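You operate a simulated robot arm through the tools that you are given. There is no shell and no other tool.

The job below is to be done with a simulated robot arm. You get a single attempt, and the scene is never put back.

JOB
Tidy up at the top of the vice bench. At the end: the silver strainer from the top of the vice bench is on the white sample tray; the white jar (marked "SOAK") from the top of the vice bench is on the ledge of the vice bench; the yellow insert from the top of the vice bench is on the ledge of the vice bench; the clear red-rimmed cup stands where the silver strainer stood; whatever was shut is shut again. Leave all else as you found it, and nothing knocked over. Set down upright: jar.

It is judged by the outcome, as a careful person would: the job done as asked, and still so three seconds after it is handed in. It fails if anything else is knocked over, pushed out of place, dropped, spilled or broken.

ROBOT AND FRAMES
A 7-joint arm with a two-finger parallel gripper, fixed in place. Base frame: the origin is at the foot of the arm, x ahead of it, y to its left, z up; the work surface is at about z = 0. Readings come in mm, rad, newtons and seconds.
With the tool pointing down near the work surface it reaches from about 240 to 620 mm from the base axis. Its first joint turns from -1.152 to 1.152 rad. Payload 2.6 kg.
Tool frame: the origin (TCP) lies between the finger pads and is the grasp point; the fingertips stand 30 mm ahead of it; z points along the fingers, y is the line along which they close. Largest opening 94 mm; finger width 28, thickness 10; the body of the gripper, 50 by 96 mm, starts 55 mm behind the TCP.
Orientation is that of the tool frame in the base frame, as a unit quaternion [w, x, y, z]. With the fingers straight down and closing along the base's y, the tool's x points along the base's -x, its y along +y and its z along -z.

CONTROLS
- The arm moves only by the tool move_arm. Its argument "deltas" is a list of rows, each a list of 3 entries, a list of its own where there are three numbers: the shift along the tool's x, y, z in mm, then the turn, a rotation vector about the tool's x, y, z in degrees, then the finger opening in mm, from 0 to 94. In form: [[[dx, dy, dz], [rx, ry, rz], claw], ...]. A call has 1 to 20 rows; each row shifts and turns the commanded pose from where the row before left it, along the tool's axes as they then stand. A row lasts 0.2 s, in which the tool goes at most 50 mm and 0.15 rad; a call with a longer step from one row to the next is refused whole, and so is a gripper value outside its range. A pose out of reach is approached as far as the arm can. The call stops where the force on the tool passes 40 N (or 10 N more than at its start, if that is more) or the arm is blocked; 0.2 s more then pass. Each finger travels about 72 mm/s and halts on what it meets, pressing with about 38 N; the grip force reading is that of the motor and also rises with nothing between the fingers. The clock runs only during rows and for 0.2 s after the last one: add rows that do not move to give the fingers time. It gives the time, the measured TCP pose, the force on the tool (base axes), the opening and the grip force at its end, in the units of the frame above (readings bear some noise), with the torque about the TCP (base axes, N m) and any sound that the robot's microphone picked up.
- Cameras (640 x 400 px; columns grow to the right, rows downward): "scene" is fixed at [10.3, 422, 554.5]; the picture's right is [-0.94, -0.35, 0.00], its down [-0.23, 0.61, -0.76] and it looks along [0.27, -0.71, -0.65] (base axes); focal length 214 px, centre (320, 200). "wrist" rides on the gripper at [76, 14, -103] in the tool frame; the picture's right is [-0.18, 0.98, 0.00], its down [-0.75, -0.14, -0.64] and it looks along [-0.63, -0.12, 0.77] (tool axes); focal length 243 px, centre (320, 200). There is no depth. A picture from a camera that has moved, and an enlarged one, comes with that camera's place and axes in the base frame and with its lens.
- snapshot(camera): a new picture of that camera. It takes no simulated time.
- zoom(camera, box): a new picture of the part [left, top, right, bottom] of that camera's present view, enlarged. It takes no simulated time.
- close_job(): hands the job in; it is judged then, once.

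Places have to be worked out from the pictures, the camera data and where the tool is seen. Open the gripper and draw the arm clear of the work before you hand the job in, unless the task says otherwise.

The tools are called after "Emit:" as a command line: name --argument value ..., lists and objects as JSON in quotes. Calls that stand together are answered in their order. move_arm: Moves the arm, as the interface text tells. Its arguments: {"type":"object","properties":{"deltas":{"type":"array"}},"required":["deltas"]} The other tools are called the same way: snapshot (camera) takes a picture; zoom (camera, box) takes an enlarged picture of a part of a camera's view; close_job () hands the job in.

At the start:

```text
clock: 0.0
ee_pos: [350.0, 126.6, 380.0]
tool_rot: [0.001, 0.0, 1.0, 0.001]
ft_force: [0.4, -0.5, 0.0]
wrist_torque: [0.0, 0.02, -0.02]
width: 94.2
grip_force: 0.0
```

scene: 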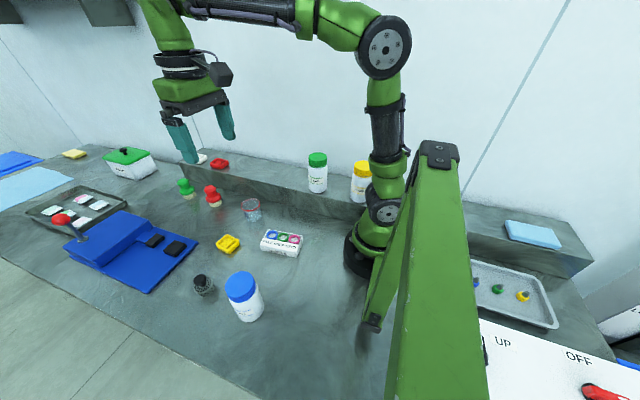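
wrist: 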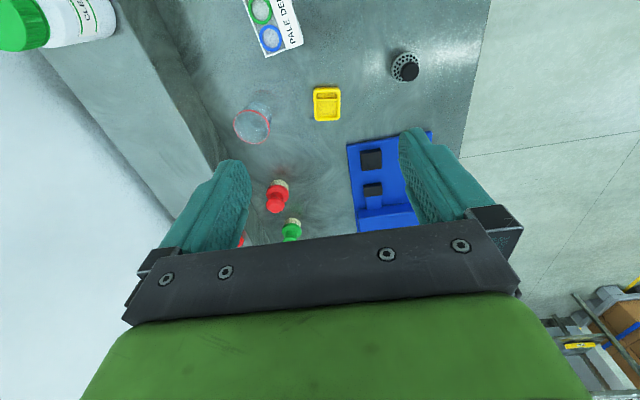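

The pictures show a bench with jars, a cup, a yellow insert, a strainer-like dark/silver item, trays and a ledge along the back. I'll look closer at parts of the scene before moving.

Emit:
zoom --camera "scene" --box '[160, 140, 320, 240]'

Emit:
zoom --camera "scene" --box '[160, 230, 320, 330]'

Emit:
zoom --camera "scene" --box '[0, 140, 200, 300]'

Emit:
zoom --camera "scene" --box '[280, 140, 440, 240]'

Emit:
zoom --camera "scene" --box '[440, 200, 640, 400]'

Emit:
zoom --camera "wrist" --box '[200, 0, 520, 240]'

```text
4.00 times, centred on (240, 190) of scene
camera zoom: at [10.3, 422.0, 554.5], right [-0.94, -0.35, 0.0], down [-0.23, 0.61, -0.76], along [0.27, -0.71, -0.65], focal length 858 px, centre (640, 240)
```

zoom: 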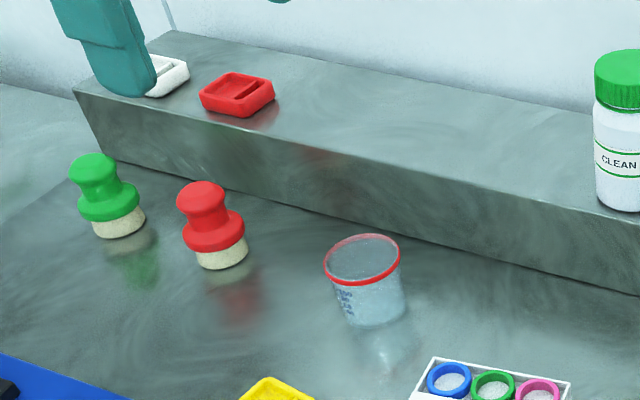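

```text
4.00 times, centred on (240, 280) of scene
camera zoom: at [10.3, 422.0, 554.5], right [-0.94, -0.35, 0.0], down [-0.23, 0.61, -0.76], along [0.27, -0.71, -0.65], focal length 858 px, centre (640, -120)
```

zoom: 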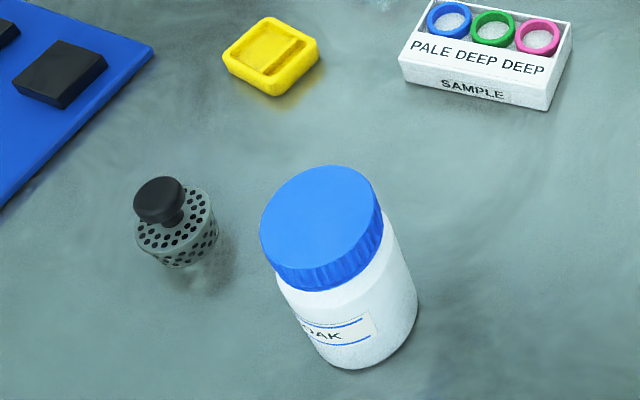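

```text
2.50 times, centred on (100, 220) of scene
camera zoom: at [10.3, 422.0, 554.5], right [-0.94, -0.35, 0.0], down [-0.23, 0.61, -0.76], along [0.27, -0.71, -0.65], focal length 536 px, centre (870, 150)
```

zoom: 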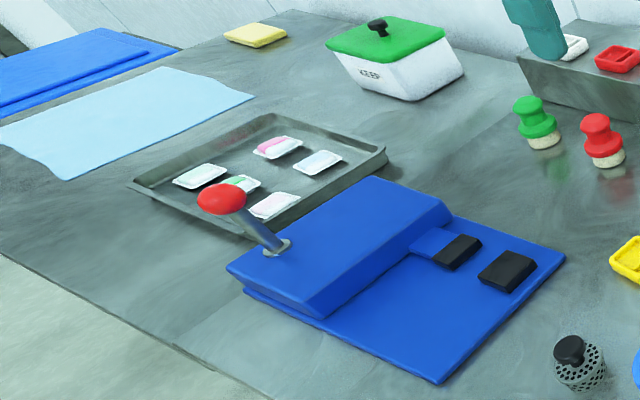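

```text
4.00 times, centred on (360, 190) of scene
camera zoom: at [10.3, 422.0, 554.5], right [-0.94, -0.35, 0.0], down [-0.23, 0.61, -0.76], along [0.27, -0.71, -0.65], focal length 858 px, centre (160, 240)
```

zoom: 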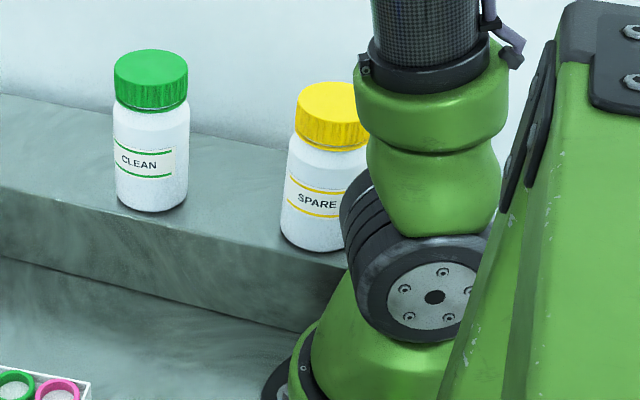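

```text
2.00 times, centred on (540, 300) of scene
camera zoom: at [10.3, 422.0, 554.5], right [-0.94, -0.35, 0.0], down [-0.23, 0.61, -0.76], along [0.27, -0.71, -0.65], focal length 429 px, centre (-120, 0)
```

zoom: 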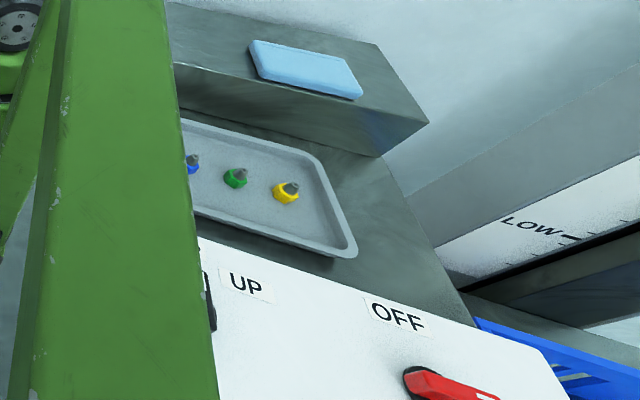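

```text
1.67 times, centred on (360, 120) of wrist
camera zoom: at [275.2, 140.1, 482.5], right [0.18, 0.98, 0.0], down [0.75, -0.14, 0.64], along [0.63, -0.12, -0.77], focal length 404 px, centre (253, 333)
```

zoom: 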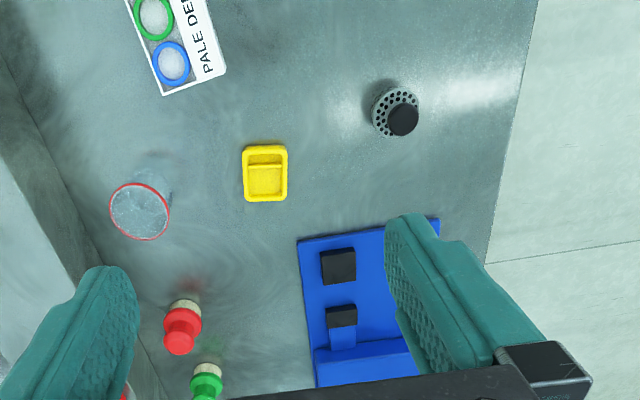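

The big grey trays seem out of reach; the white item labelled "SAMPLE" near the robot may be the sample tray. I'll zoom in harder on it and on the other items.

Emit:
zoom --camera "scene" --box '[250, 220, 314, 260]'

Emit:
zoom --camera "scene" --box '[180, 265, 244, 305]'

Emit:
zoom --camera "scene" --box '[200, 225, 264, 265]'

Emit:
zoom --camera "scene" --box '[220, 185, 284, 225]'

Emit:
zoom --camera "wrist" --box '[220, 0, 348, 80]'

Emit:
zoom --camera "scene" --box '[0, 140, 128, 220]'

```text
10.00 times, centred on (282, 240) of scene
camera zoom: at [10.3, 422.0, 554.5], right [-0.94, -0.35, 0.0], down [-0.23, 0.61, -0.76], along [0.27, -0.71, -0.65], focal length 2145 px, centre (700, -200)
```

zoom: 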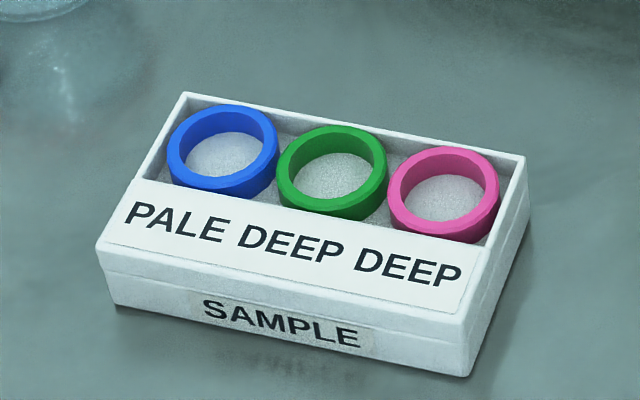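

```text
10.00 times, centred on (212, 285) of scene
camera zoom: at [10.3, 422.0, 554.5], right [-0.94, -0.35, 0.0], down [-0.23, 0.61, -0.76], along [0.27, -0.71, -0.65], focal length 2145 px, centre (1400, -650)
```

zoom: 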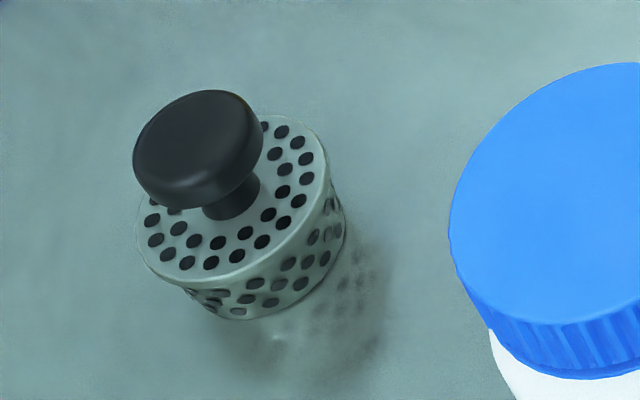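

```text
10.00 times, centred on (232, 245) of scene
camera zoom: at [10.3, 422.0, 554.5], right [-0.94, -0.35, 0.0], down [-0.23, 0.61, -0.76], along [0.27, -0.71, -0.65], focal length 2145 px, centre (1200, -250)
```

zoom: 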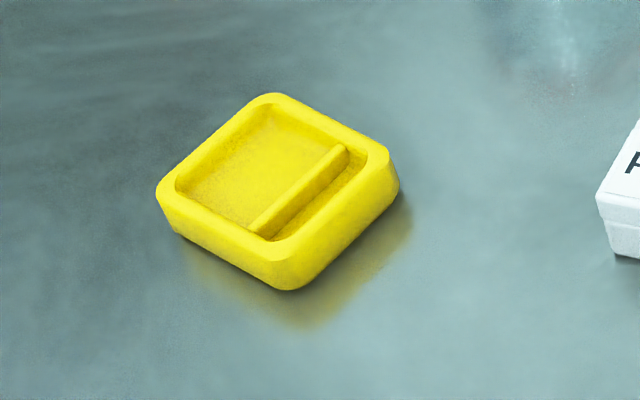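

```text
10.00 times, centred on (252, 205) of scene
camera zoom: at [10.3, 422.0, 554.5], right [-0.94, -0.35, 0.0], down [-0.23, 0.61, -0.76], along [0.27, -0.71, -0.65], focal length 2145 px, centre (1000, 150)
```

zoom: 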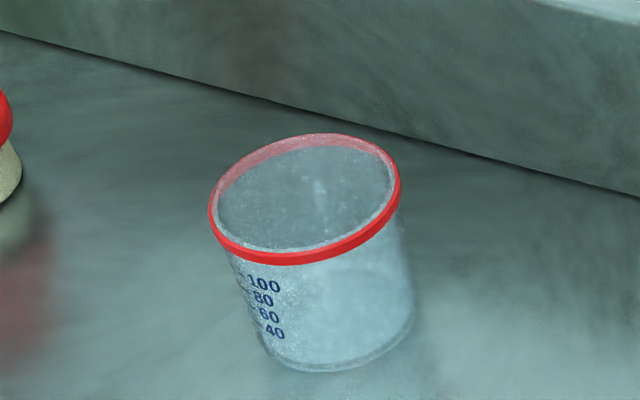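

```text
5.00 times, centred on (284, 40) of wrist
camera zoom: at [275.2, 140.1, 482.5], right [0.18, 0.98, 0.0], down [0.75, -0.14, 0.64], along [0.63, -0.12, -0.77], focal length 1213 px, centre (500, 1000)
```

zoom: 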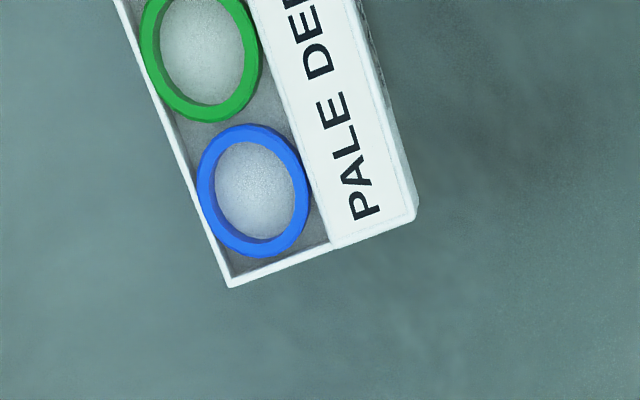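

```text
5.00 times, centred on (64, 180) of scene
camera zoom: at [10.3, 422.0, 554.5], right [-0.94, -0.35, 0.0], down [-0.23, 0.61, -0.76], along [0.27, -0.71, -0.65], focal length 1072 px, centre (1600, 300)
```

zoom: 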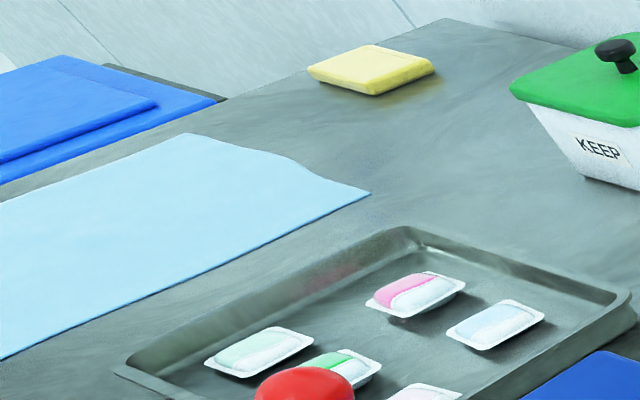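

The "SAMPLE" piece is a small white tray with three rings in it, within reach at roughly (270, 70). I'll swing the wrist round by 90° and hover so that the wrist camera looks over the bench towards the ledge.

Emit:
move_arm --deltas '[[[10, 31, 10], [0, 0, 0], 94], [[10, 31, 10], [0, 0, 0], 94], [[10, 31, 10], [0, 0, 0], 94], [[0, 0, 0], [0, 0, 8.18], 94], [[0, 0, 0], [0, 0, 8.18], 94], [[0, 0, 0], [0, 0, 8.18], 94], [[0, 0, 0], [0, 0, 8.18], 94], [[0, 0, 0], [0, 0, 8.18], 94], [[0, 0, 0], [0, 0, 8.18], 94], [[0, 0, 0], [0, 0, 8.18], 94], [[0, 0, 0], [0, 0, 8.18], 94], [[0, 0, 0], [0, 0, 8.18], 94], [[0, 0, 0], [0, 0, 8.18], 94], [[0, 0, 0], [0, 0, 8.2], 94]]'

```text
clock: 3.0
ee_pos: [319.7, 220.8, 348.7]
tool_rot: [0.0, 0.709, 0.706, -0.001]
ft_force: [-1.5, -0.5, 0.7]
wrist_torque: [-0.01, -0.03, -0.02]
width: 94.2
grip_force: 0.1
```

The arm is at (320, 221, 349) with the wrist turned so the camera faces the ledge. I take pictures.

Emit:
snapshot --camera "wrist"

Emit:
snapshot --camera "scene"

```text
taken
camera wrist: at [335.8, 295.2, 452.3], right [0.98, -0.19, 0.0], down [-0.14, -0.75, 0.64], along [-0.12, -0.63, -0.77], focal length 243 px, centre (320, 200)
```

wrist: 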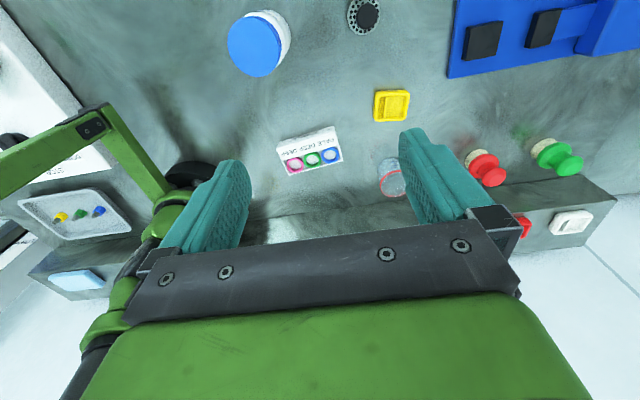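

```text
taken
```

scene: 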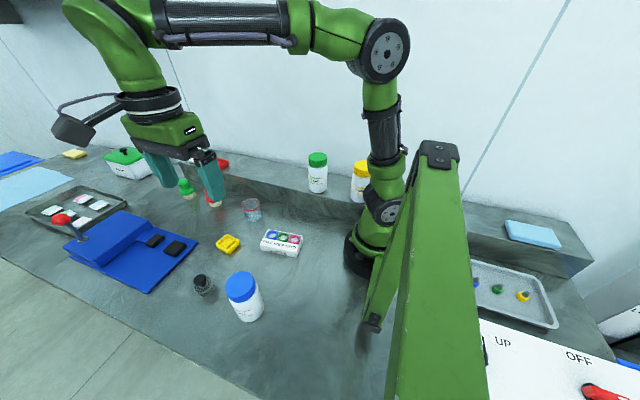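

I zoom in on each object in the wrist view to measure position, size and heading.

Emit:
zoom --camera "wrist" --box '[210, 0, 338, 80]'

Emit:
zoom --camera "wrist" --box '[330, 0, 394, 40]'

Emit:
zoom --camera "wrist" --box '[262, 115, 358, 175]'

Emit:
zoom --camera "wrist" --box '[360, 80, 424, 120]'

Emit:
zoom --camera "scene" --box '[200, 130, 360, 230]'

```text
5.00 times, centred on (274, 40) of wrist
camera zoom: at [335.8, 295.2, 452.3], right [0.98, -0.19, 0.0], down [-0.14, -0.75, 0.64], along [-0.12, -0.63, -0.77], focal length 1213 px, centre (550, 1000)
```

zoom: 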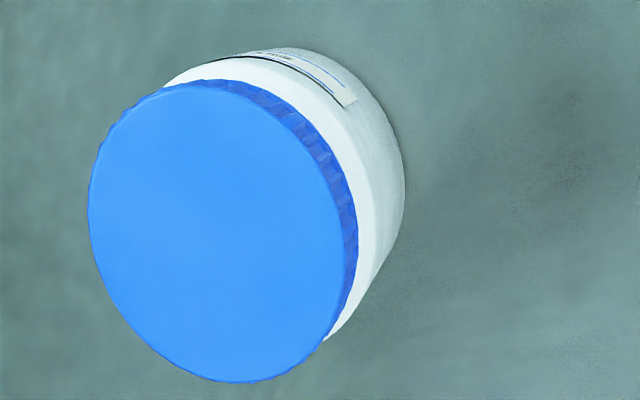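

```text
10.00 times, centred on (362, 20) of wrist
camera zoom: at [335.8, 295.2, 452.3], right [0.98, -0.19, 0.0], down [-0.14, -0.75, 0.64], along [-0.12, -0.63, -0.77], focal length 2426 px, centre (-100, 2000)
```

zoom: 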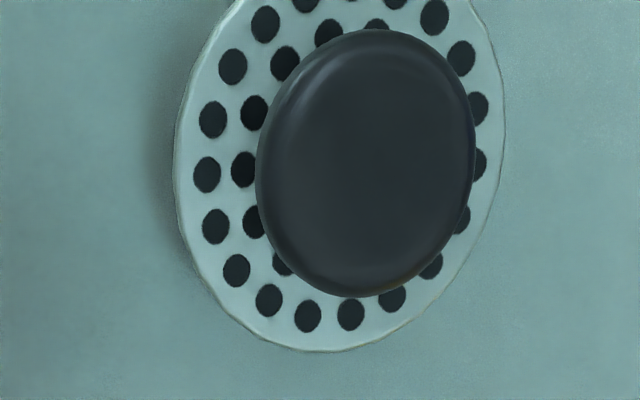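

```text
6.67 times, centred on (310, 145) of wrist
camera zoom: at [335.8, 295.2, 452.3], right [0.98, -0.19, 0.0], down [-0.14, -0.75, 0.64], along [-0.12, -0.63, -0.77], focal length 1618 px, centre (387, 567)
```

zoom: 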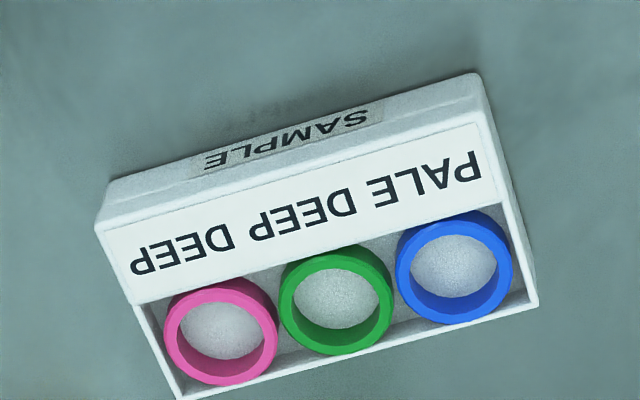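

```text
10.00 times, centred on (392, 100) of wrist
camera zoom: at [335.8, 295.2, 452.3], right [0.98, -0.19, 0.0], down [-0.14, -0.75, 0.64], along [-0.12, -0.63, -0.77], focal length 2426 px, centre (-400, 1200)
```

zoom: 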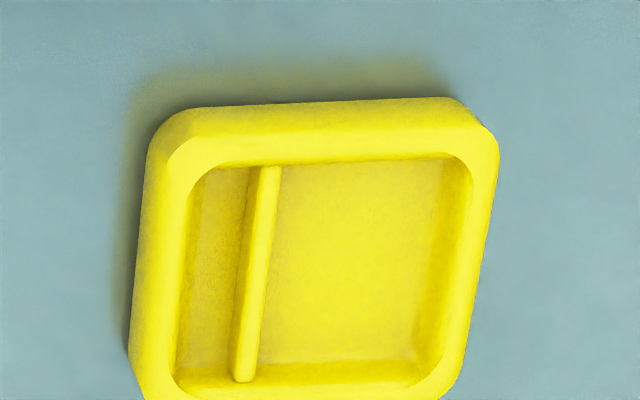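

```text
4.00 times, centred on (280, 180) of scene
camera zoom: at [10.3, 422.0, 554.5], right [-0.94, -0.35, 0.0], down [-0.23, 0.61, -0.76], along [0.27, -0.71, -0.65], focal length 858 px, centre (480, 280)
```

zoom: 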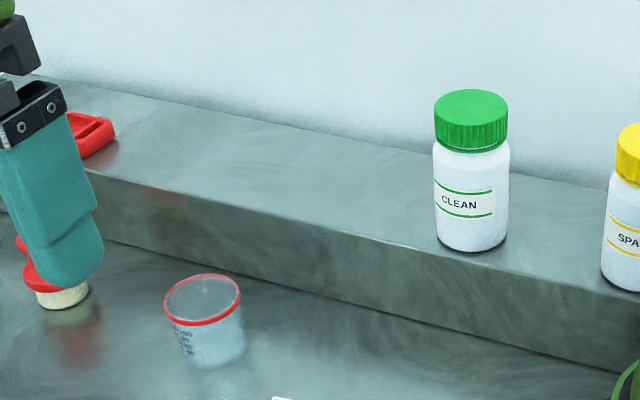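

The strainer appears to be at about (392, 268), the jar at about (249, 266), and the tray's centre near (273, 66), about 115 x 60 mm and turned about 6°. The ledge's front face is near y = -110, with its top around z = 85. I'll start with the jar by hovering above it.

Emit:
move_arm --deltas '[[[9, -14.2, 26], [0, 0, 0], 94], [[9, -14.2, 26], [0, 0, 0], 94], [[9, -14.2, 26], [0, 0, 0], 94], [[9, -14.2, 26], [0, 0, 0], 94], [[9, -14.2, 24], [0, 0, 0], 94], [[0, 0, 0], [0, 0, 0], 94]]'

Emit:
snapshot --camera "wrist"

Emit:
zoom --camera "scene" --box '[160, 200, 320, 340]'

```text
clock: 4.4
ee_pos: [248.6, 263.5, 220.7]
tool_rot: [0.0, 0.707, 0.707, 0.0]
ft_force: [0.4, -0.3, -0.3]
wrist_torque: [0.04, 0.0, -0.01]
width: 93.8
grip_force: 0.1
```

```text
taken
camera wrist: at [265.7, 339.6, 323.8], right [0.98, -0.18, 0.0], down [-0.14, -0.75, 0.64], along [-0.12, -0.63, -0.77], focal length 243 px, centre (320, 200)
```

wrist: 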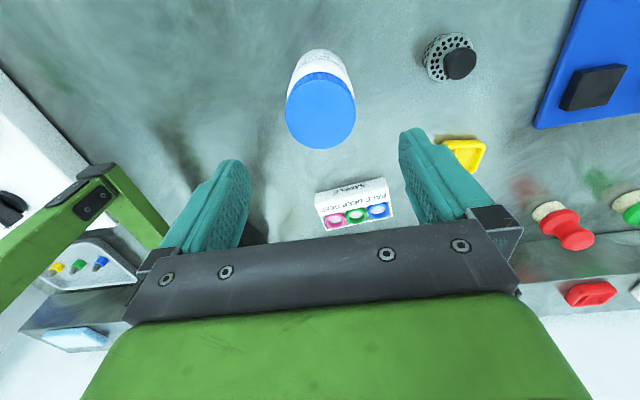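

```text
2.86 times, centred on (240, 270) of scene
camera zoom: at [10.3, 422.0, 554.5], right [-0.94, -0.35, 0.0], down [-0.23, 0.61, -0.76], along [0.27, -0.71, -0.65], focal length 613 px, centre (549, 0)
```

zoom: 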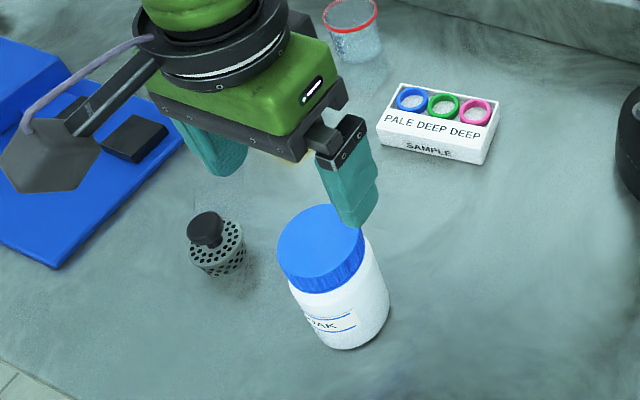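

The jar's centre works out at (252, 266), with a height of about 111 mm and a diameter of about 65 mm. I'll line up and lower the open fingers around it, keeping the palm above the lid.

Emit:
move_arm --deltas '[[[2.5, 3.4, 10], [0, 0, 0], 94], [[0, 0, 25], [0, 0, 0], 94], [[0, 0, 25], [0, 0, 0], 94], [[0, 0, 25], [0, 0, 0], 94], [[0, 0, 25], [0, 0, 0], 94], [[0, 0, 20], [0, 0, 0], 94], [[0, 0, 15], [0, 0, 0], 94], [[0, 0, 9], [0, 0, 0], 94], [[0, 0, 0], [0, 0, 0], 94]]'

Emit:
snapshot --camera "wrist"

Emit:
zoom --camera "scene" --box '[160, 200, 320, 340]'

```text
clock: 6.4
ee_pos: [251.6, 267.9, 67.7]
tool_rot: [0.0, 0.707, 0.707, 0.002]
ft_force: [-1.9, -0.6, 26.9]
wrist_torque: [-0.11, -0.27, -0.02]
width: 94.1
grip_force: 0.1
```

```text
taken
camera wrist: at [268.5, 343.1, 171.8], right [0.98, -0.18, 0.0], down [-0.14, -0.76, 0.64], along [-0.12, -0.63, -0.77], focal length 243 px, centre (320, 200)
```

wrist: 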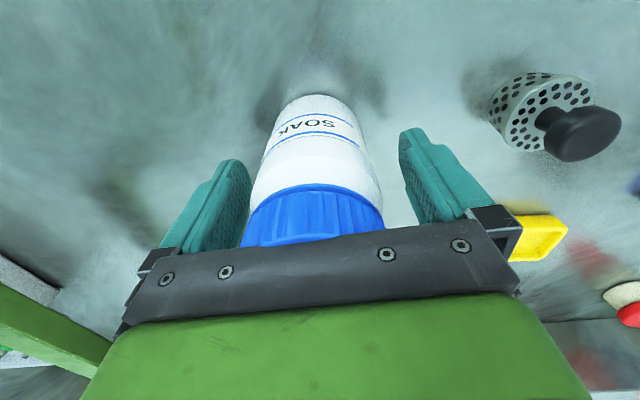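

```text
2.86 times, centred on (240, 270) of scene
camera zoom: at [10.2, 421.9, 554.6], right [-0.94, -0.35, 0.0], down [-0.23, 0.61, -0.76], along [0.27, -0.71, -0.65], focal length 613 px, centre (549, 0)
```

zoom: 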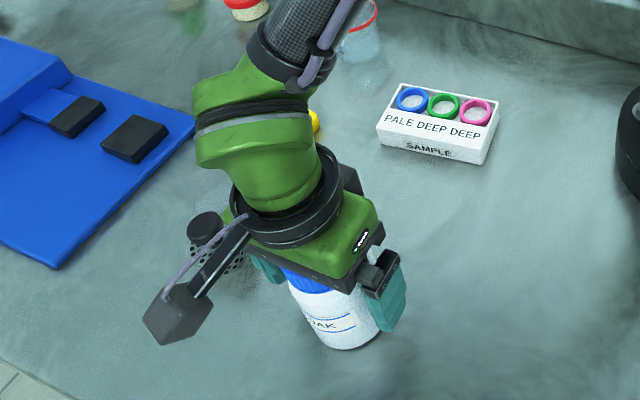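

The 27 N upward force says the palm touched the lid, so the jar is about 122 mm tall. I'll lift 10 mm at once.

Emit:
move_arm --deltas '[[[0, 0, -5], [0, 0, 0], 94], [[0, 0, -5], [0, 0, 0], 94], [[0, 0, 0], [0, 0, 0], 94]]'

Emit:
snapshot --camera "wrist"

```text
clock: 7.2
ee_pos: [251.6, 265.8, 76.9]
tool_rot: [0.0, 0.706, 0.708, -0.001]
ft_force: [0.1, -0.4, 0.7]
wrist_torque: [0.0, -0.01, 0.01]
width: 94.1
grip_force: 0.0
```

```text
taken
camera wrist: at [268.2, 342.1, 179.5], right [0.98, -0.18, 0.0], down [-0.14, -0.75, 0.64], along [-0.12, -0.63, -0.77], focal length 243 px, centre (320, 200)
```

wrist: 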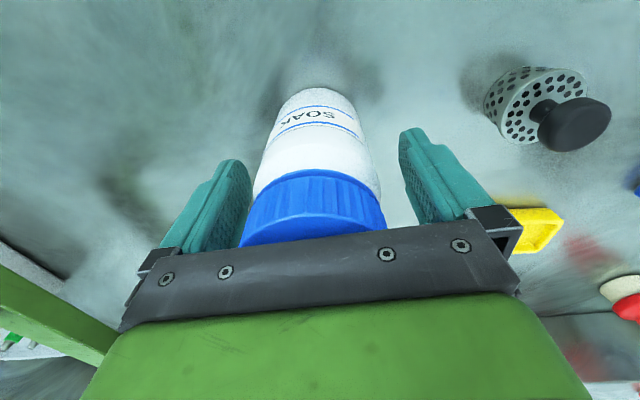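

Contact is released and the jar stands centred between the fingers. I close on it.

Emit:
move_arm --deltas '[[[0, 0, 0], [0, 0, 0], 75], [[0, 0, 0], [0, 0, 0], 60], [[0, 0, 0], [0, 0, 0], 50], [[0, 0, 0], [0, 0, 0], 50], [[0, 0, 0], [0, 0, 0], 50]]'

Emit:
snapshot --camera "wrist"

```text
clock: 8.4
ee_pos: [251.8, 266.0, 76.3]
tool_rot: [-0.001, 0.707, 0.707, 0.0]
ft_force: [-0.2, 0.3, -0.5]
wrist_torque: [0.01, 0.03, -0.01]
width: 63.1
grip_force: 37.8
```

```text
taken
camera wrist: at [268.5, 342.3, 180.0], right [0.98, -0.18, 0.0], down [-0.14, -0.75, 0.64], along [-0.12, -0.63, -0.77], focal length 243 px, centre (320, 200)
```

wrist: 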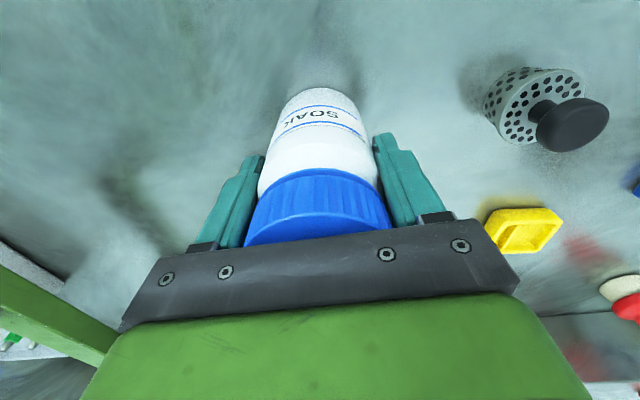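

The jar is gripped at 63 mm. I lift slowly and check that it comes up with the gripper.

Emit:
move_arm --deltas '[[[0, 0, -6], [0, 0, 0], 50], [[0, 0, -10], [0, 0, 0], 50], [[0, 0, -15], [0, 0, 0], 50], [[0, 0, -20], [0, 0, 0], 50], [[0, 0, -20], [0, 0, 0], 50], [[0, 0, -20], [0, 0, 0], 50], [[0, 0, -20], [0, 0, 0], 50], [[0, 0, -20], [0, 0, 0], 50], [[0, 0, -20], [0, 0, 0], 50], [[0, 0, -20], [0, 0, 0], 50], [[0, 0, -10], [0, 0, 0], 50], [[0, 0, 0], [0, 0, 0], 50]]'

Emit:
snapshot --camera "wrist"

Emit:
snapshot --camera "scene"

```text
clock: 11.0
ee_pos: [251.0, 267.4, 258.4]
tool_rot: [0.0, 0.707, 0.707, 0.0]
ft_force: [-1.3, 0.1, -0.7]
wrist_torque: [0.0, -0.03, 0.03]
width: 62.9
grip_force: 38.4
```

```text
taken
camera wrist: at [267.9, 342.3, 361.1], right [0.98, -0.18, 0.0], down [-0.14, -0.75, 0.64], along [-0.12, -0.63, -0.77], focal length 243 px, centre (320, 200)
```

wrist: 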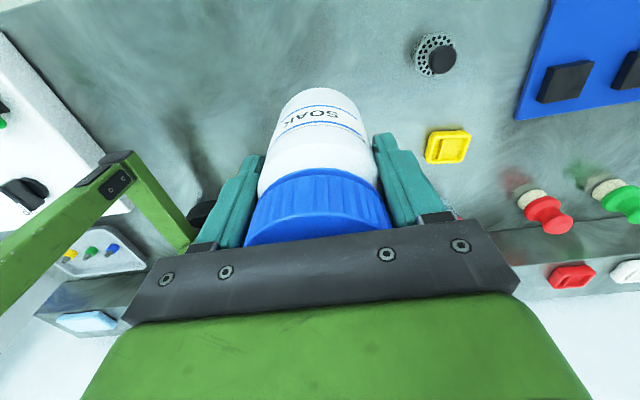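

```text
taken
```

scene: 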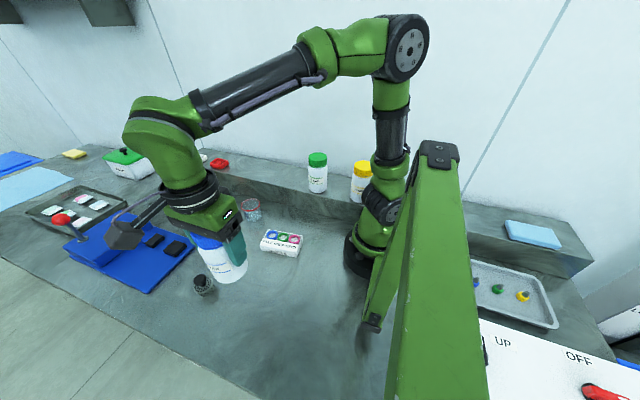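

The jar is held cleanly with its bottom about 76 mm below the TCP. I raise a little more and carry it across to above the free stretch of ledge around (400, -175).

Emit:
move_arm --deltas '[[[0, 0, -20], [0, 0, 0], 50], [[0, 0, -20], [0, 0, 0], 50], [[-13, 4.5, 0], [0, 0, 0], 50], [[-27, 9.1, 0], [0, 0, 0], 50], [[-27, 9.1, 0], [0, 0, 0], 50], [[-27, 9.1, 0], [0, 0, 0], 50], [[-27, 9.1, 0], [0, 0, 0], 50], [[-27, 9.1, 0], [0, 0, 0], 50], [[-27, 9.1, 0], [0, 0, 0], 50], [[-27, 9.1, 0], [0, 0, 0], 50], [[-27, 9.1, 0], [0, 0, 0], 50], [[-27, 9.1, 0], [0, 0, 0], 50], [[-27, 9.1, 0], [0, 0, 0], 50], [[-27, 9.1, 0], [0, 0, 0], 50], [[-27, 9.1, 0], [0, 0, 0], 50], [[-27, 9.1, 0], [0, 0, 0], 50], [[-27, 9.1, 0], [0, 0, 0], 50], [[-27, 9.1, 0], [0, 0, 0], 50], [[-24, 8.1, 0], [0, 0, 0], 50], [[0, 0, 0], [0, 0, 0], 50]]'

Emit:
snapshot --camera "wrist"

Emit:
snapshot --camera "scene"

```text
clock: 15.2
ee_pos: [402.1, -175.9, 300.2]
tool_rot: [0.0, 0.707, 0.707, 0.0]
ft_force: [-0.8, 0.8, -0.4]
wrist_torque: [0.04, 0.01, -0.01]
width: 63.1
grip_force: 38.0
```

```text
taken
camera wrist: at [417.7, -100.0, 401.7], right [0.98, -0.18, 0.0], down [-0.14, -0.75, 0.64], along [-0.12, -0.63, -0.77], focal length 243 px, centre (320, 200)
```

wrist: 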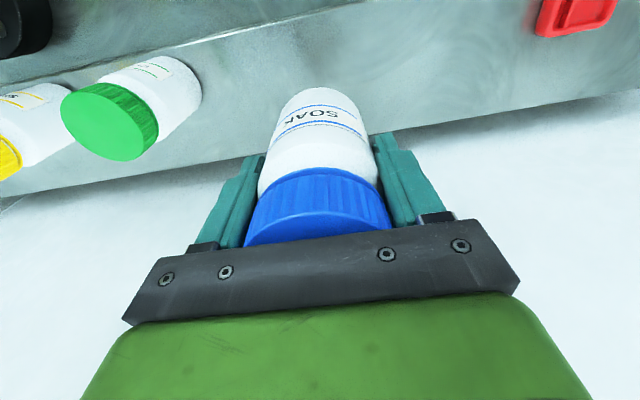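

```text
taken
```

scene: 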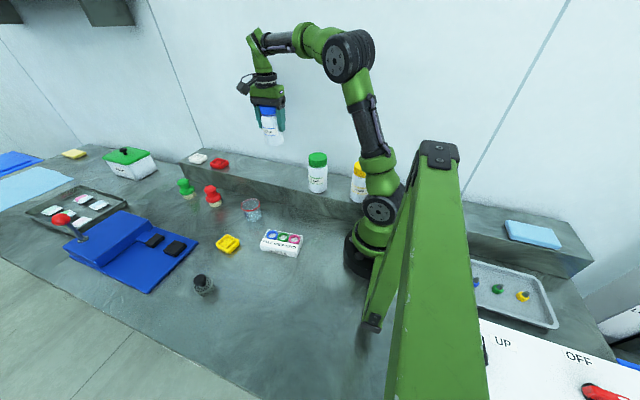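

The jar hangs above the empty stretch of ledge, well away from CLEAN and the red insert. I lower to just above the estimated ledge height.

Emit:
move_arm --deltas '[[[-2, -1, 15], [0, 0, 0], 50], [[0, 0, 22], [0, 0, 0], 50], [[0, 0, 22], [0, 0, 0], 50], [[0, 0, 22], [0, 0, 0], 50], [[0, 0, 20], [0, 0, 0], 50], [[0, 0, 14], [0, 0, 0], 50], [[0, 0, 8], [0, 0, 0], 50], [[0, 0, 0], [0, 0, 0], 50]]'

Emit:
zoom --camera "scene" --box '[200, 90, 360, 230]'

```text
clock: 17.0
ee_pos: [400.2, -176.3, 175.8]
tool_rot: [0.001, 0.708, 0.707, 0.0]
ft_force: [0.1, 0.5, -0.7]
wrist_torque: [0.0, 0.0, 0.0]
width: 63.4
grip_force: 38.2
```

```text
2.86 times, centred on (280, 160) of scene
camera zoom: at [10.3, 422.0, 554.5], right [-0.94, -0.35, 0.0], down [-0.23, 0.61, -0.76], along [0.27, -0.71, -0.65], focal length 613 px, centre (434, 314)
```

zoom: 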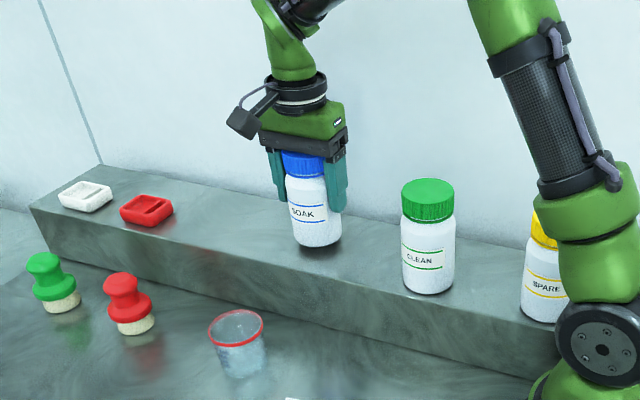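

The jar's base is close to the ledge. I lower in 2 mm steps and watch for contact.

Emit:
move_arm --deltas '[[[0, 0, 3], [0, 0, 0], 50], [[0, 0, 3], [0, 0, 0], 50], [[0, 0, 2], [0, 0, 0], 50], [[0, 0, 0], [0, 0, 0], 50]]'

```text
clock: 18.0
ee_pos: [399.8, -177.5, 166.7]
tool_rot: [0.0, 0.707, 0.707, 0.0]
ft_force: [0.0, -0.6, -0.7]
wrist_torque: [0.01, 0.0, 0.02]
width: 63.4
grip_force: 38.1
```

No contact yet at z = 167, so I keep lowering in small steps.

Emit:
move_arm --deltas '[[[0, 0, 2], [0, 0, 0], 50], [[0, 0, 2], [0, 0, 0], 50], [[0, 0, 0], [0, 0, 0], 50]]'

```text
clock: 18.8
ee_pos: [400.5, -178.5, 165.8]
tool_rot: [0.003, 0.708, 0.706, 0.001]
ft_force: [-8.1, 3.6, 37.5]
wrist_torque: [-0.04, 1.02, -0.13]
width: 63.5
grip_force: 37.6
```

The jar is pressing on the ledge (37 N) at z = 166. I ease up 2 mm to take the load off, then check.

Emit:
move_arm --deltas '[[[0, 0, -1.6], [0, 0, 0], 50], [[0, 0, 0], [0, 0, 0], 50]]'

Emit:
zoom --camera "scene" --box '[230, 130, 310, 200]'

```text
clock: 19.4
ee_pos: [400.2, -177.6, 163.7]
tool_rot: [0.003, 0.706, 0.708, 0.0]
ft_force: [5.3, -2.3, 17.1]
wrist_torque: [-0.32, -0.08, 0.1]
width: 62.8
grip_force: 38.2
```

```text
5.71 times, centred on (270, 165) of scene
camera zoom: at [10.3, 422.0, 554.5], right [-0.94, -0.35, 0.0], down [-0.23, 0.61, -0.76], along [0.27, -0.71, -0.65], focal length 1226 px, centre (606, 400)
```

zoom: 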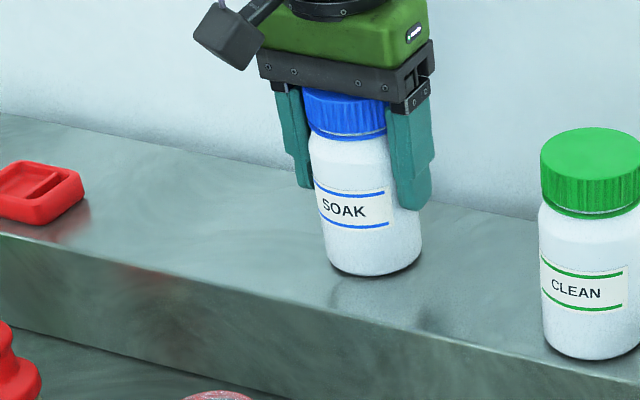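

The jar stands upright on the ledge with a light residual load. I ease up 1 mm more and then open the fingers gradually.

Emit:
move_arm --deltas '[[[0, 0, -1], [0, 0, 0], 50], [[0, 0, 0], [0, 0, 0], 63], [[0, 0, 0], [0, 0, 0], 70], [[0, 0, 0], [0, 0, 0], 80], [[0, 0, 0], [0, 0, 0], 94], [[0, 0, 0], [0, 0, 0], 94]]'

Emit:
snapshot --camera "wrist"

```text
clock: 20.8
ee_pos: [399.9, -176.3, 165.7]
tool_rot: [0.001, 0.707, 0.707, 0.0]
ft_force: [0.5, 0.2, -0.5]
wrist_torque: [0.02, 0.0, 0.0]
width: 94.1
grip_force: 0.2
```

```text
taken
camera wrist: at [416.0, -101.6, 268.5], right [0.98, -0.18, 0.0], down [-0.14, -0.75, 0.64], along [-0.12, -0.63, -0.77], focal length 243 px, centre (320, 200)
```

wrist: 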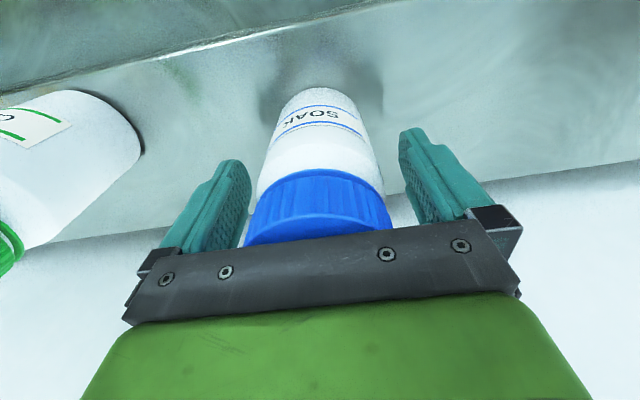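

The jar is released and standing. I rise straight up, then travel to hover above the yellow insert at about (432, 129).

Emit:
move_arm --deltas '[[[0, 0, -10], [0, 0, 0], 94], [[0, 0, -20], [0, 0, 0], 94], [[0, 0, -25], [0, 0, 0], 94], [[0, 0, -25], [0, 0, 0], 94], [[0, 0, -25], [0, 0, 0], 94], [[0, 0, -25], [0, 0, 0], 94], [[30, 3.2, 0], [0, 0, 0], 94], [[30, 3.2, 0], [0, 0, 0], 94], [[30, 3.2, 0], [0, 0, 0], 94], [[30, 3.2, 0], [0, 0, 0], 94], [[30, 3.2, 0], [0, 0, 0], 94], [[30, 3.2, 0], [0, 0, 0], 94], [[30, 3.2, 0], [0, 0, 0], 94], [[30, 3.2, 0], [0, 0, 0], 94], [[30, 3.2, 0], [0, 0, 0], 94], [[35, 3.2, 10], [0, 0, 0], 94], [[0, 0, 30], [0, 0, 0], 94], [[0, 0, 30], [0, 0, 0], 94], [[0, 0, 25], [0, 0, 0], 94], [[0, 0, 0], [0, 0, 0], 94]]'

Emit:
snapshot --camera "wrist"

Emit:
snapshot --camera "scene"

```text
clock: 25.0
ee_pos: [433.4, 128.7, 200.2]
tool_rot: [0.0, 0.707, 0.708, 0.0]
ft_force: [0.1, -0.3, 0.6]
wrist_torque: [0.0, 0.01, 0.02]
width: 93.9
grip_force: 0.0
```

```text
taken
camera wrist: at [448.7, 203.8, 303.7], right [0.98, -0.18, 0.0], down [-0.14, -0.75, 0.64], along [-0.12, -0.63, -0.77], focal length 243 px, centre (320, 200)
```

wrist: 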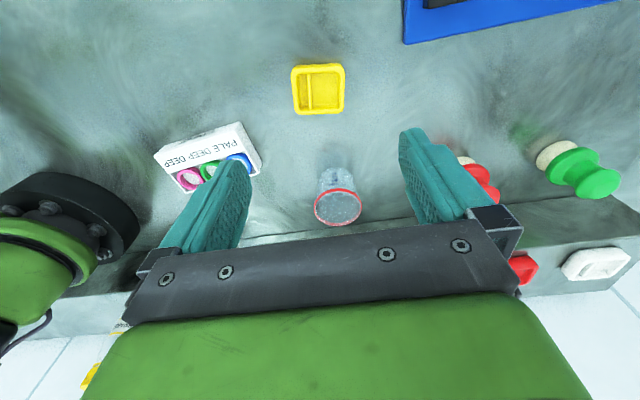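

```text
taken
```

scene: 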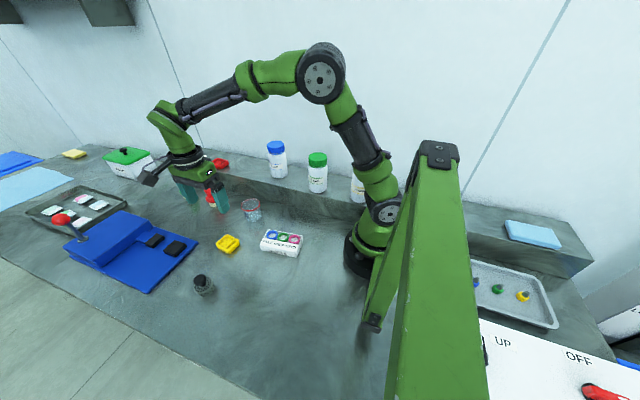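

The jar now stands on the ledge next to CLEAN. I zoom on the insert, the cup and the tray in the wrist view to measure them.

Emit:
zoom --camera "wrist" --box '[286, 55, 350, 125]'

Emit:
zoom --camera "wrist" --box '[290, 150, 386, 240]'

Emit:
zoom --camera "wrist" --box '[140, 110, 270, 200]'

Emit:
zoom --camera "scene" --box '[240, 120, 340, 200]'

```text
5.71 times, centred on (318, 90) of wrist
camera zoom: at [448.7, 203.8, 303.7], right [0.98, -0.18, 0.0], down [-0.14, -0.75, 0.64], along [-0.12, -0.63, -0.77], focal length 1386 px, centre (331, 829)
```

zoom: 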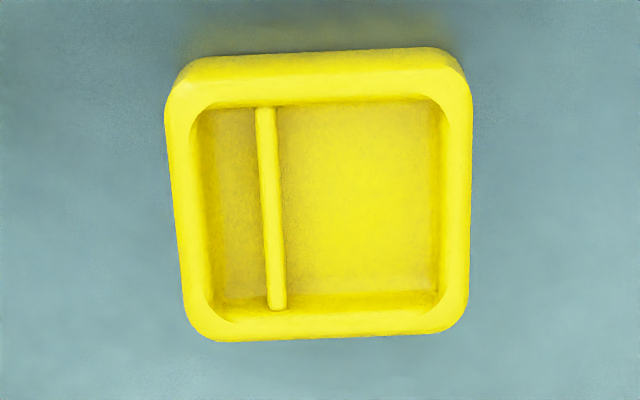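

```text
4.44 times, centred on (338, 195) of wrist
camera zoom: at [448.7, 203.8, 303.7], right [0.98, -0.18, 0.0], down [-0.14, -0.75, 0.64], along [-0.12, -0.63, -0.77], focal length 1078 px, centre (240, 222)
```

zoom: 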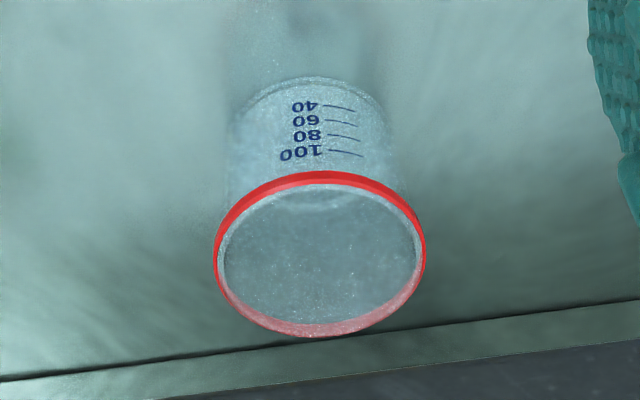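

```text
4.44 times, centred on (205, 155) of wrist
camera zoom: at [448.7, 203.8, 303.7], right [0.98, -0.18, 0.0], down [-0.14, -0.75, 0.64], along [-0.12, -0.63, -0.77], focal length 1078 px, centre (831, 400)
```

zoom: 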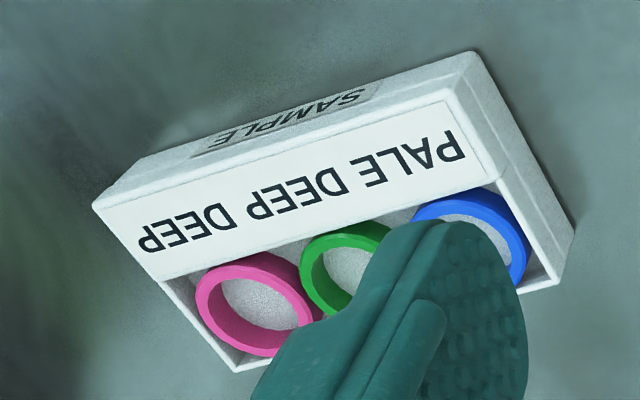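

```text
5.00 times, centred on (290, 160) of scene
camera zoom: at [10.3, 422.0, 554.5], right [-0.94, -0.35, 0.0], down [-0.23, 0.61, -0.76], along [0.27, -0.71, -0.65], focal length 1072 px, centre (470, 400)
```

zoom: 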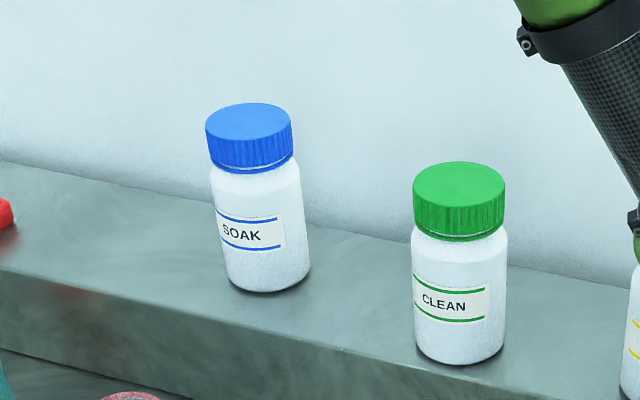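

The insert measures about 58 x 46 mm, is centred at (432, 123) and is turned about -8.5°. I align the gripper with it and come down to just above it.

Emit:
move_arm --deltas '[[[-5.7, -1.4, 0], [0, 0, 4.25], 94], [[0, 0, 15], [0, 0, 4.25], 94], [[0, 0, 25], [0, 0, 0], 94], [[0, 0, 25], [0, 0, 0], 94], [[0, 0, 25], [0, 0, 0], 94], [[0, 0, 20], [0, 0, 0], 94], [[0, 0, 15], [0, 0, 0], 94], [[0, 0, 10], [0, 0, 0], 94], [[0, 0, 0], [0, 0, 0], 94]]'

Emit:
snapshot --camera "wrist"

Emit:
zoom --camera "scene" --box '[160, 180, 288, 280]'

```text
clock: 27.0
ee_pos: [431.1, 122.8, 66.2]
tool_rot: [0.0, 0.758, 0.653, 0.0]
ft_force: [-0.2, 0.0, -0.6]
wrist_torque: [-0.02, 0.02, 0.03]
width: 94.0
grip_force: 0.1
```

```text
taken
camera wrist: at [458.4, 195.4, 169.5], right [0.94, -0.33, 0.0], down [-0.25, -0.72, 0.64], along [-0.21, -0.61, -0.77], focal length 243 px, centre (320, 200)
```

wrist: 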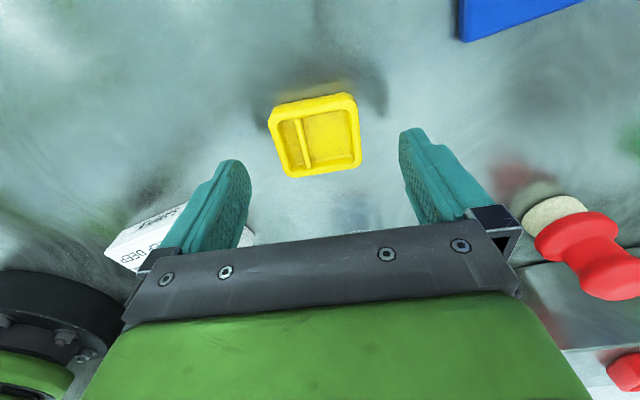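

```text
4.00 times, centred on (224, 230) of scene
camera zoom: at [10.3, 422.0, 554.5], right [-0.94, -0.35, 0.0], down [-0.23, 0.61, -0.76], along [0.27, -0.71, -0.65], focal length 858 px, centre (704, 80)
```

zoom: 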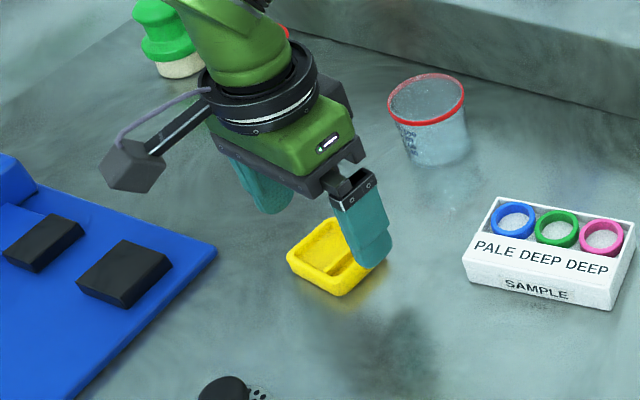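

The insert lies centred between the fingers (about (432.5, 125)). I lower to grasp height and close.

Emit:
move_arm --deltas '[[[2, 1.2, 10], [0, 0, 0], 94], [[0, 0, 10], [0, 0, 0], 94], [[0, 0, 10], [0, 0, 0], 94], [[0, 0, 0], [0, 0, 0], 94]]'

Emit:
snapshot --camera "wrist"

```text
clock: 28.0
ee_pos: [432.0, 124.5, 35.6]
tool_rot: [0.0, 0.758, 0.652, 0.0]
ft_force: [-0.1, 0.2, -0.2]
wrist_torque: [0.02, 0.0, 0.03]
width: 93.9
grip_force: 0.1
```

```text
taken
camera wrist: at [459.4, 196.8, 139.0], right [0.94, -0.33, 0.0], down [-0.25, -0.72, 0.64], along [-0.21, -0.61, -0.77], focal length 243 px, centre (320, 200)
```

wrist: 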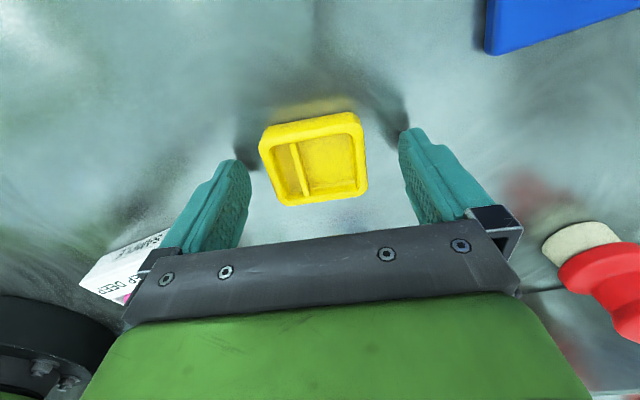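

The fingertips straddle the middle of the insert about 5 mm off the bench. I close.

Emit:
move_arm --deltas '[[[0, 0, 0], [0, 0, 0], 75], [[0, 0, 0], [0, 0, 0], 62], [[0, 0, 0], [0, 0, 0], 50], [[0, 0, 0], [0, 0, 0], 46], [[0, 0, 0], [0, 0, 0], 46]]'

Emit:
snapshot --camera "wrist"

```text
clock: 29.2
ee_pos: [431.3, 124.6, 35.7]
tool_rot: [0.0, 0.758, 0.652, 0.0]
ft_force: [-0.1, 0.5, 0.2]
wrist_torque: [0.0, -0.02, -0.02]
width: 57.0
grip_force: 38.2
```

```text
taken
camera wrist: at [459.4, 196.8, 139.2], right [0.94, -0.33, 0.0], down [-0.25, -0.72, 0.64], along [-0.21, -0.61, -0.77], focal length 243 px, centre (320, 200)
```

wrist: 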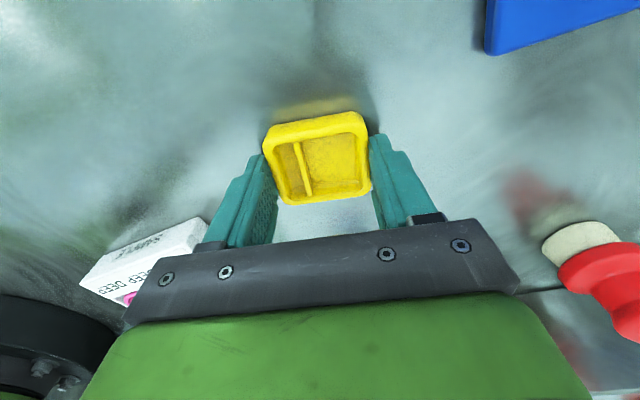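

The insert is gripped at 57 mm. I lift it straight up, squaring the wrist again on the way.

Emit:
move_arm --deltas '[[[0, 0, -6], [0, 0, 0], 46], [[0, 0, -14], [0, 0, 0], 46], [[0, 0, -25], [0, 0, 0], 46], [[0, 0, -25], [0, 0, 0], 46], [[0, 0, -25], [0, 0, -4.25], 46], [[0, 0, -25], [0, 0, -4.25], 46], [[0, 0, -30], [0, 0, 0], 46], [[0, 0, -30], [0, 0, 0], 46], [[0, 0, -30], [0, 0, 0], 46], [[0, 0, -15], [0, 0, 0], 46], [[0, 0, 0], [0, 0, 0], 46]]'

Emit:
snapshot --camera "wrist"

```text
clock: 31.6
ee_pos: [430.5, 123.9, 261.7]
tool_rot: [0.0, 0.707, 0.707, 0.0]
ft_force: [0.5, 0.3, 0.9]
wrist_torque: [0.02, -0.01, 0.0]
width: 57.2
grip_force: 38.0
```

```text
taken
camera wrist: at [446.1, 199.2, 364.6], right [0.98, -0.18, 0.0], down [-0.14, -0.75, 0.64], along [-0.12, -0.63, -0.77], focal length 243 px, centre (320, 200)
```

wrist: 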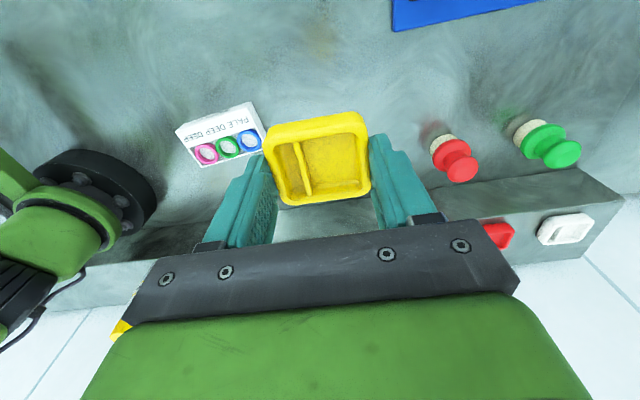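

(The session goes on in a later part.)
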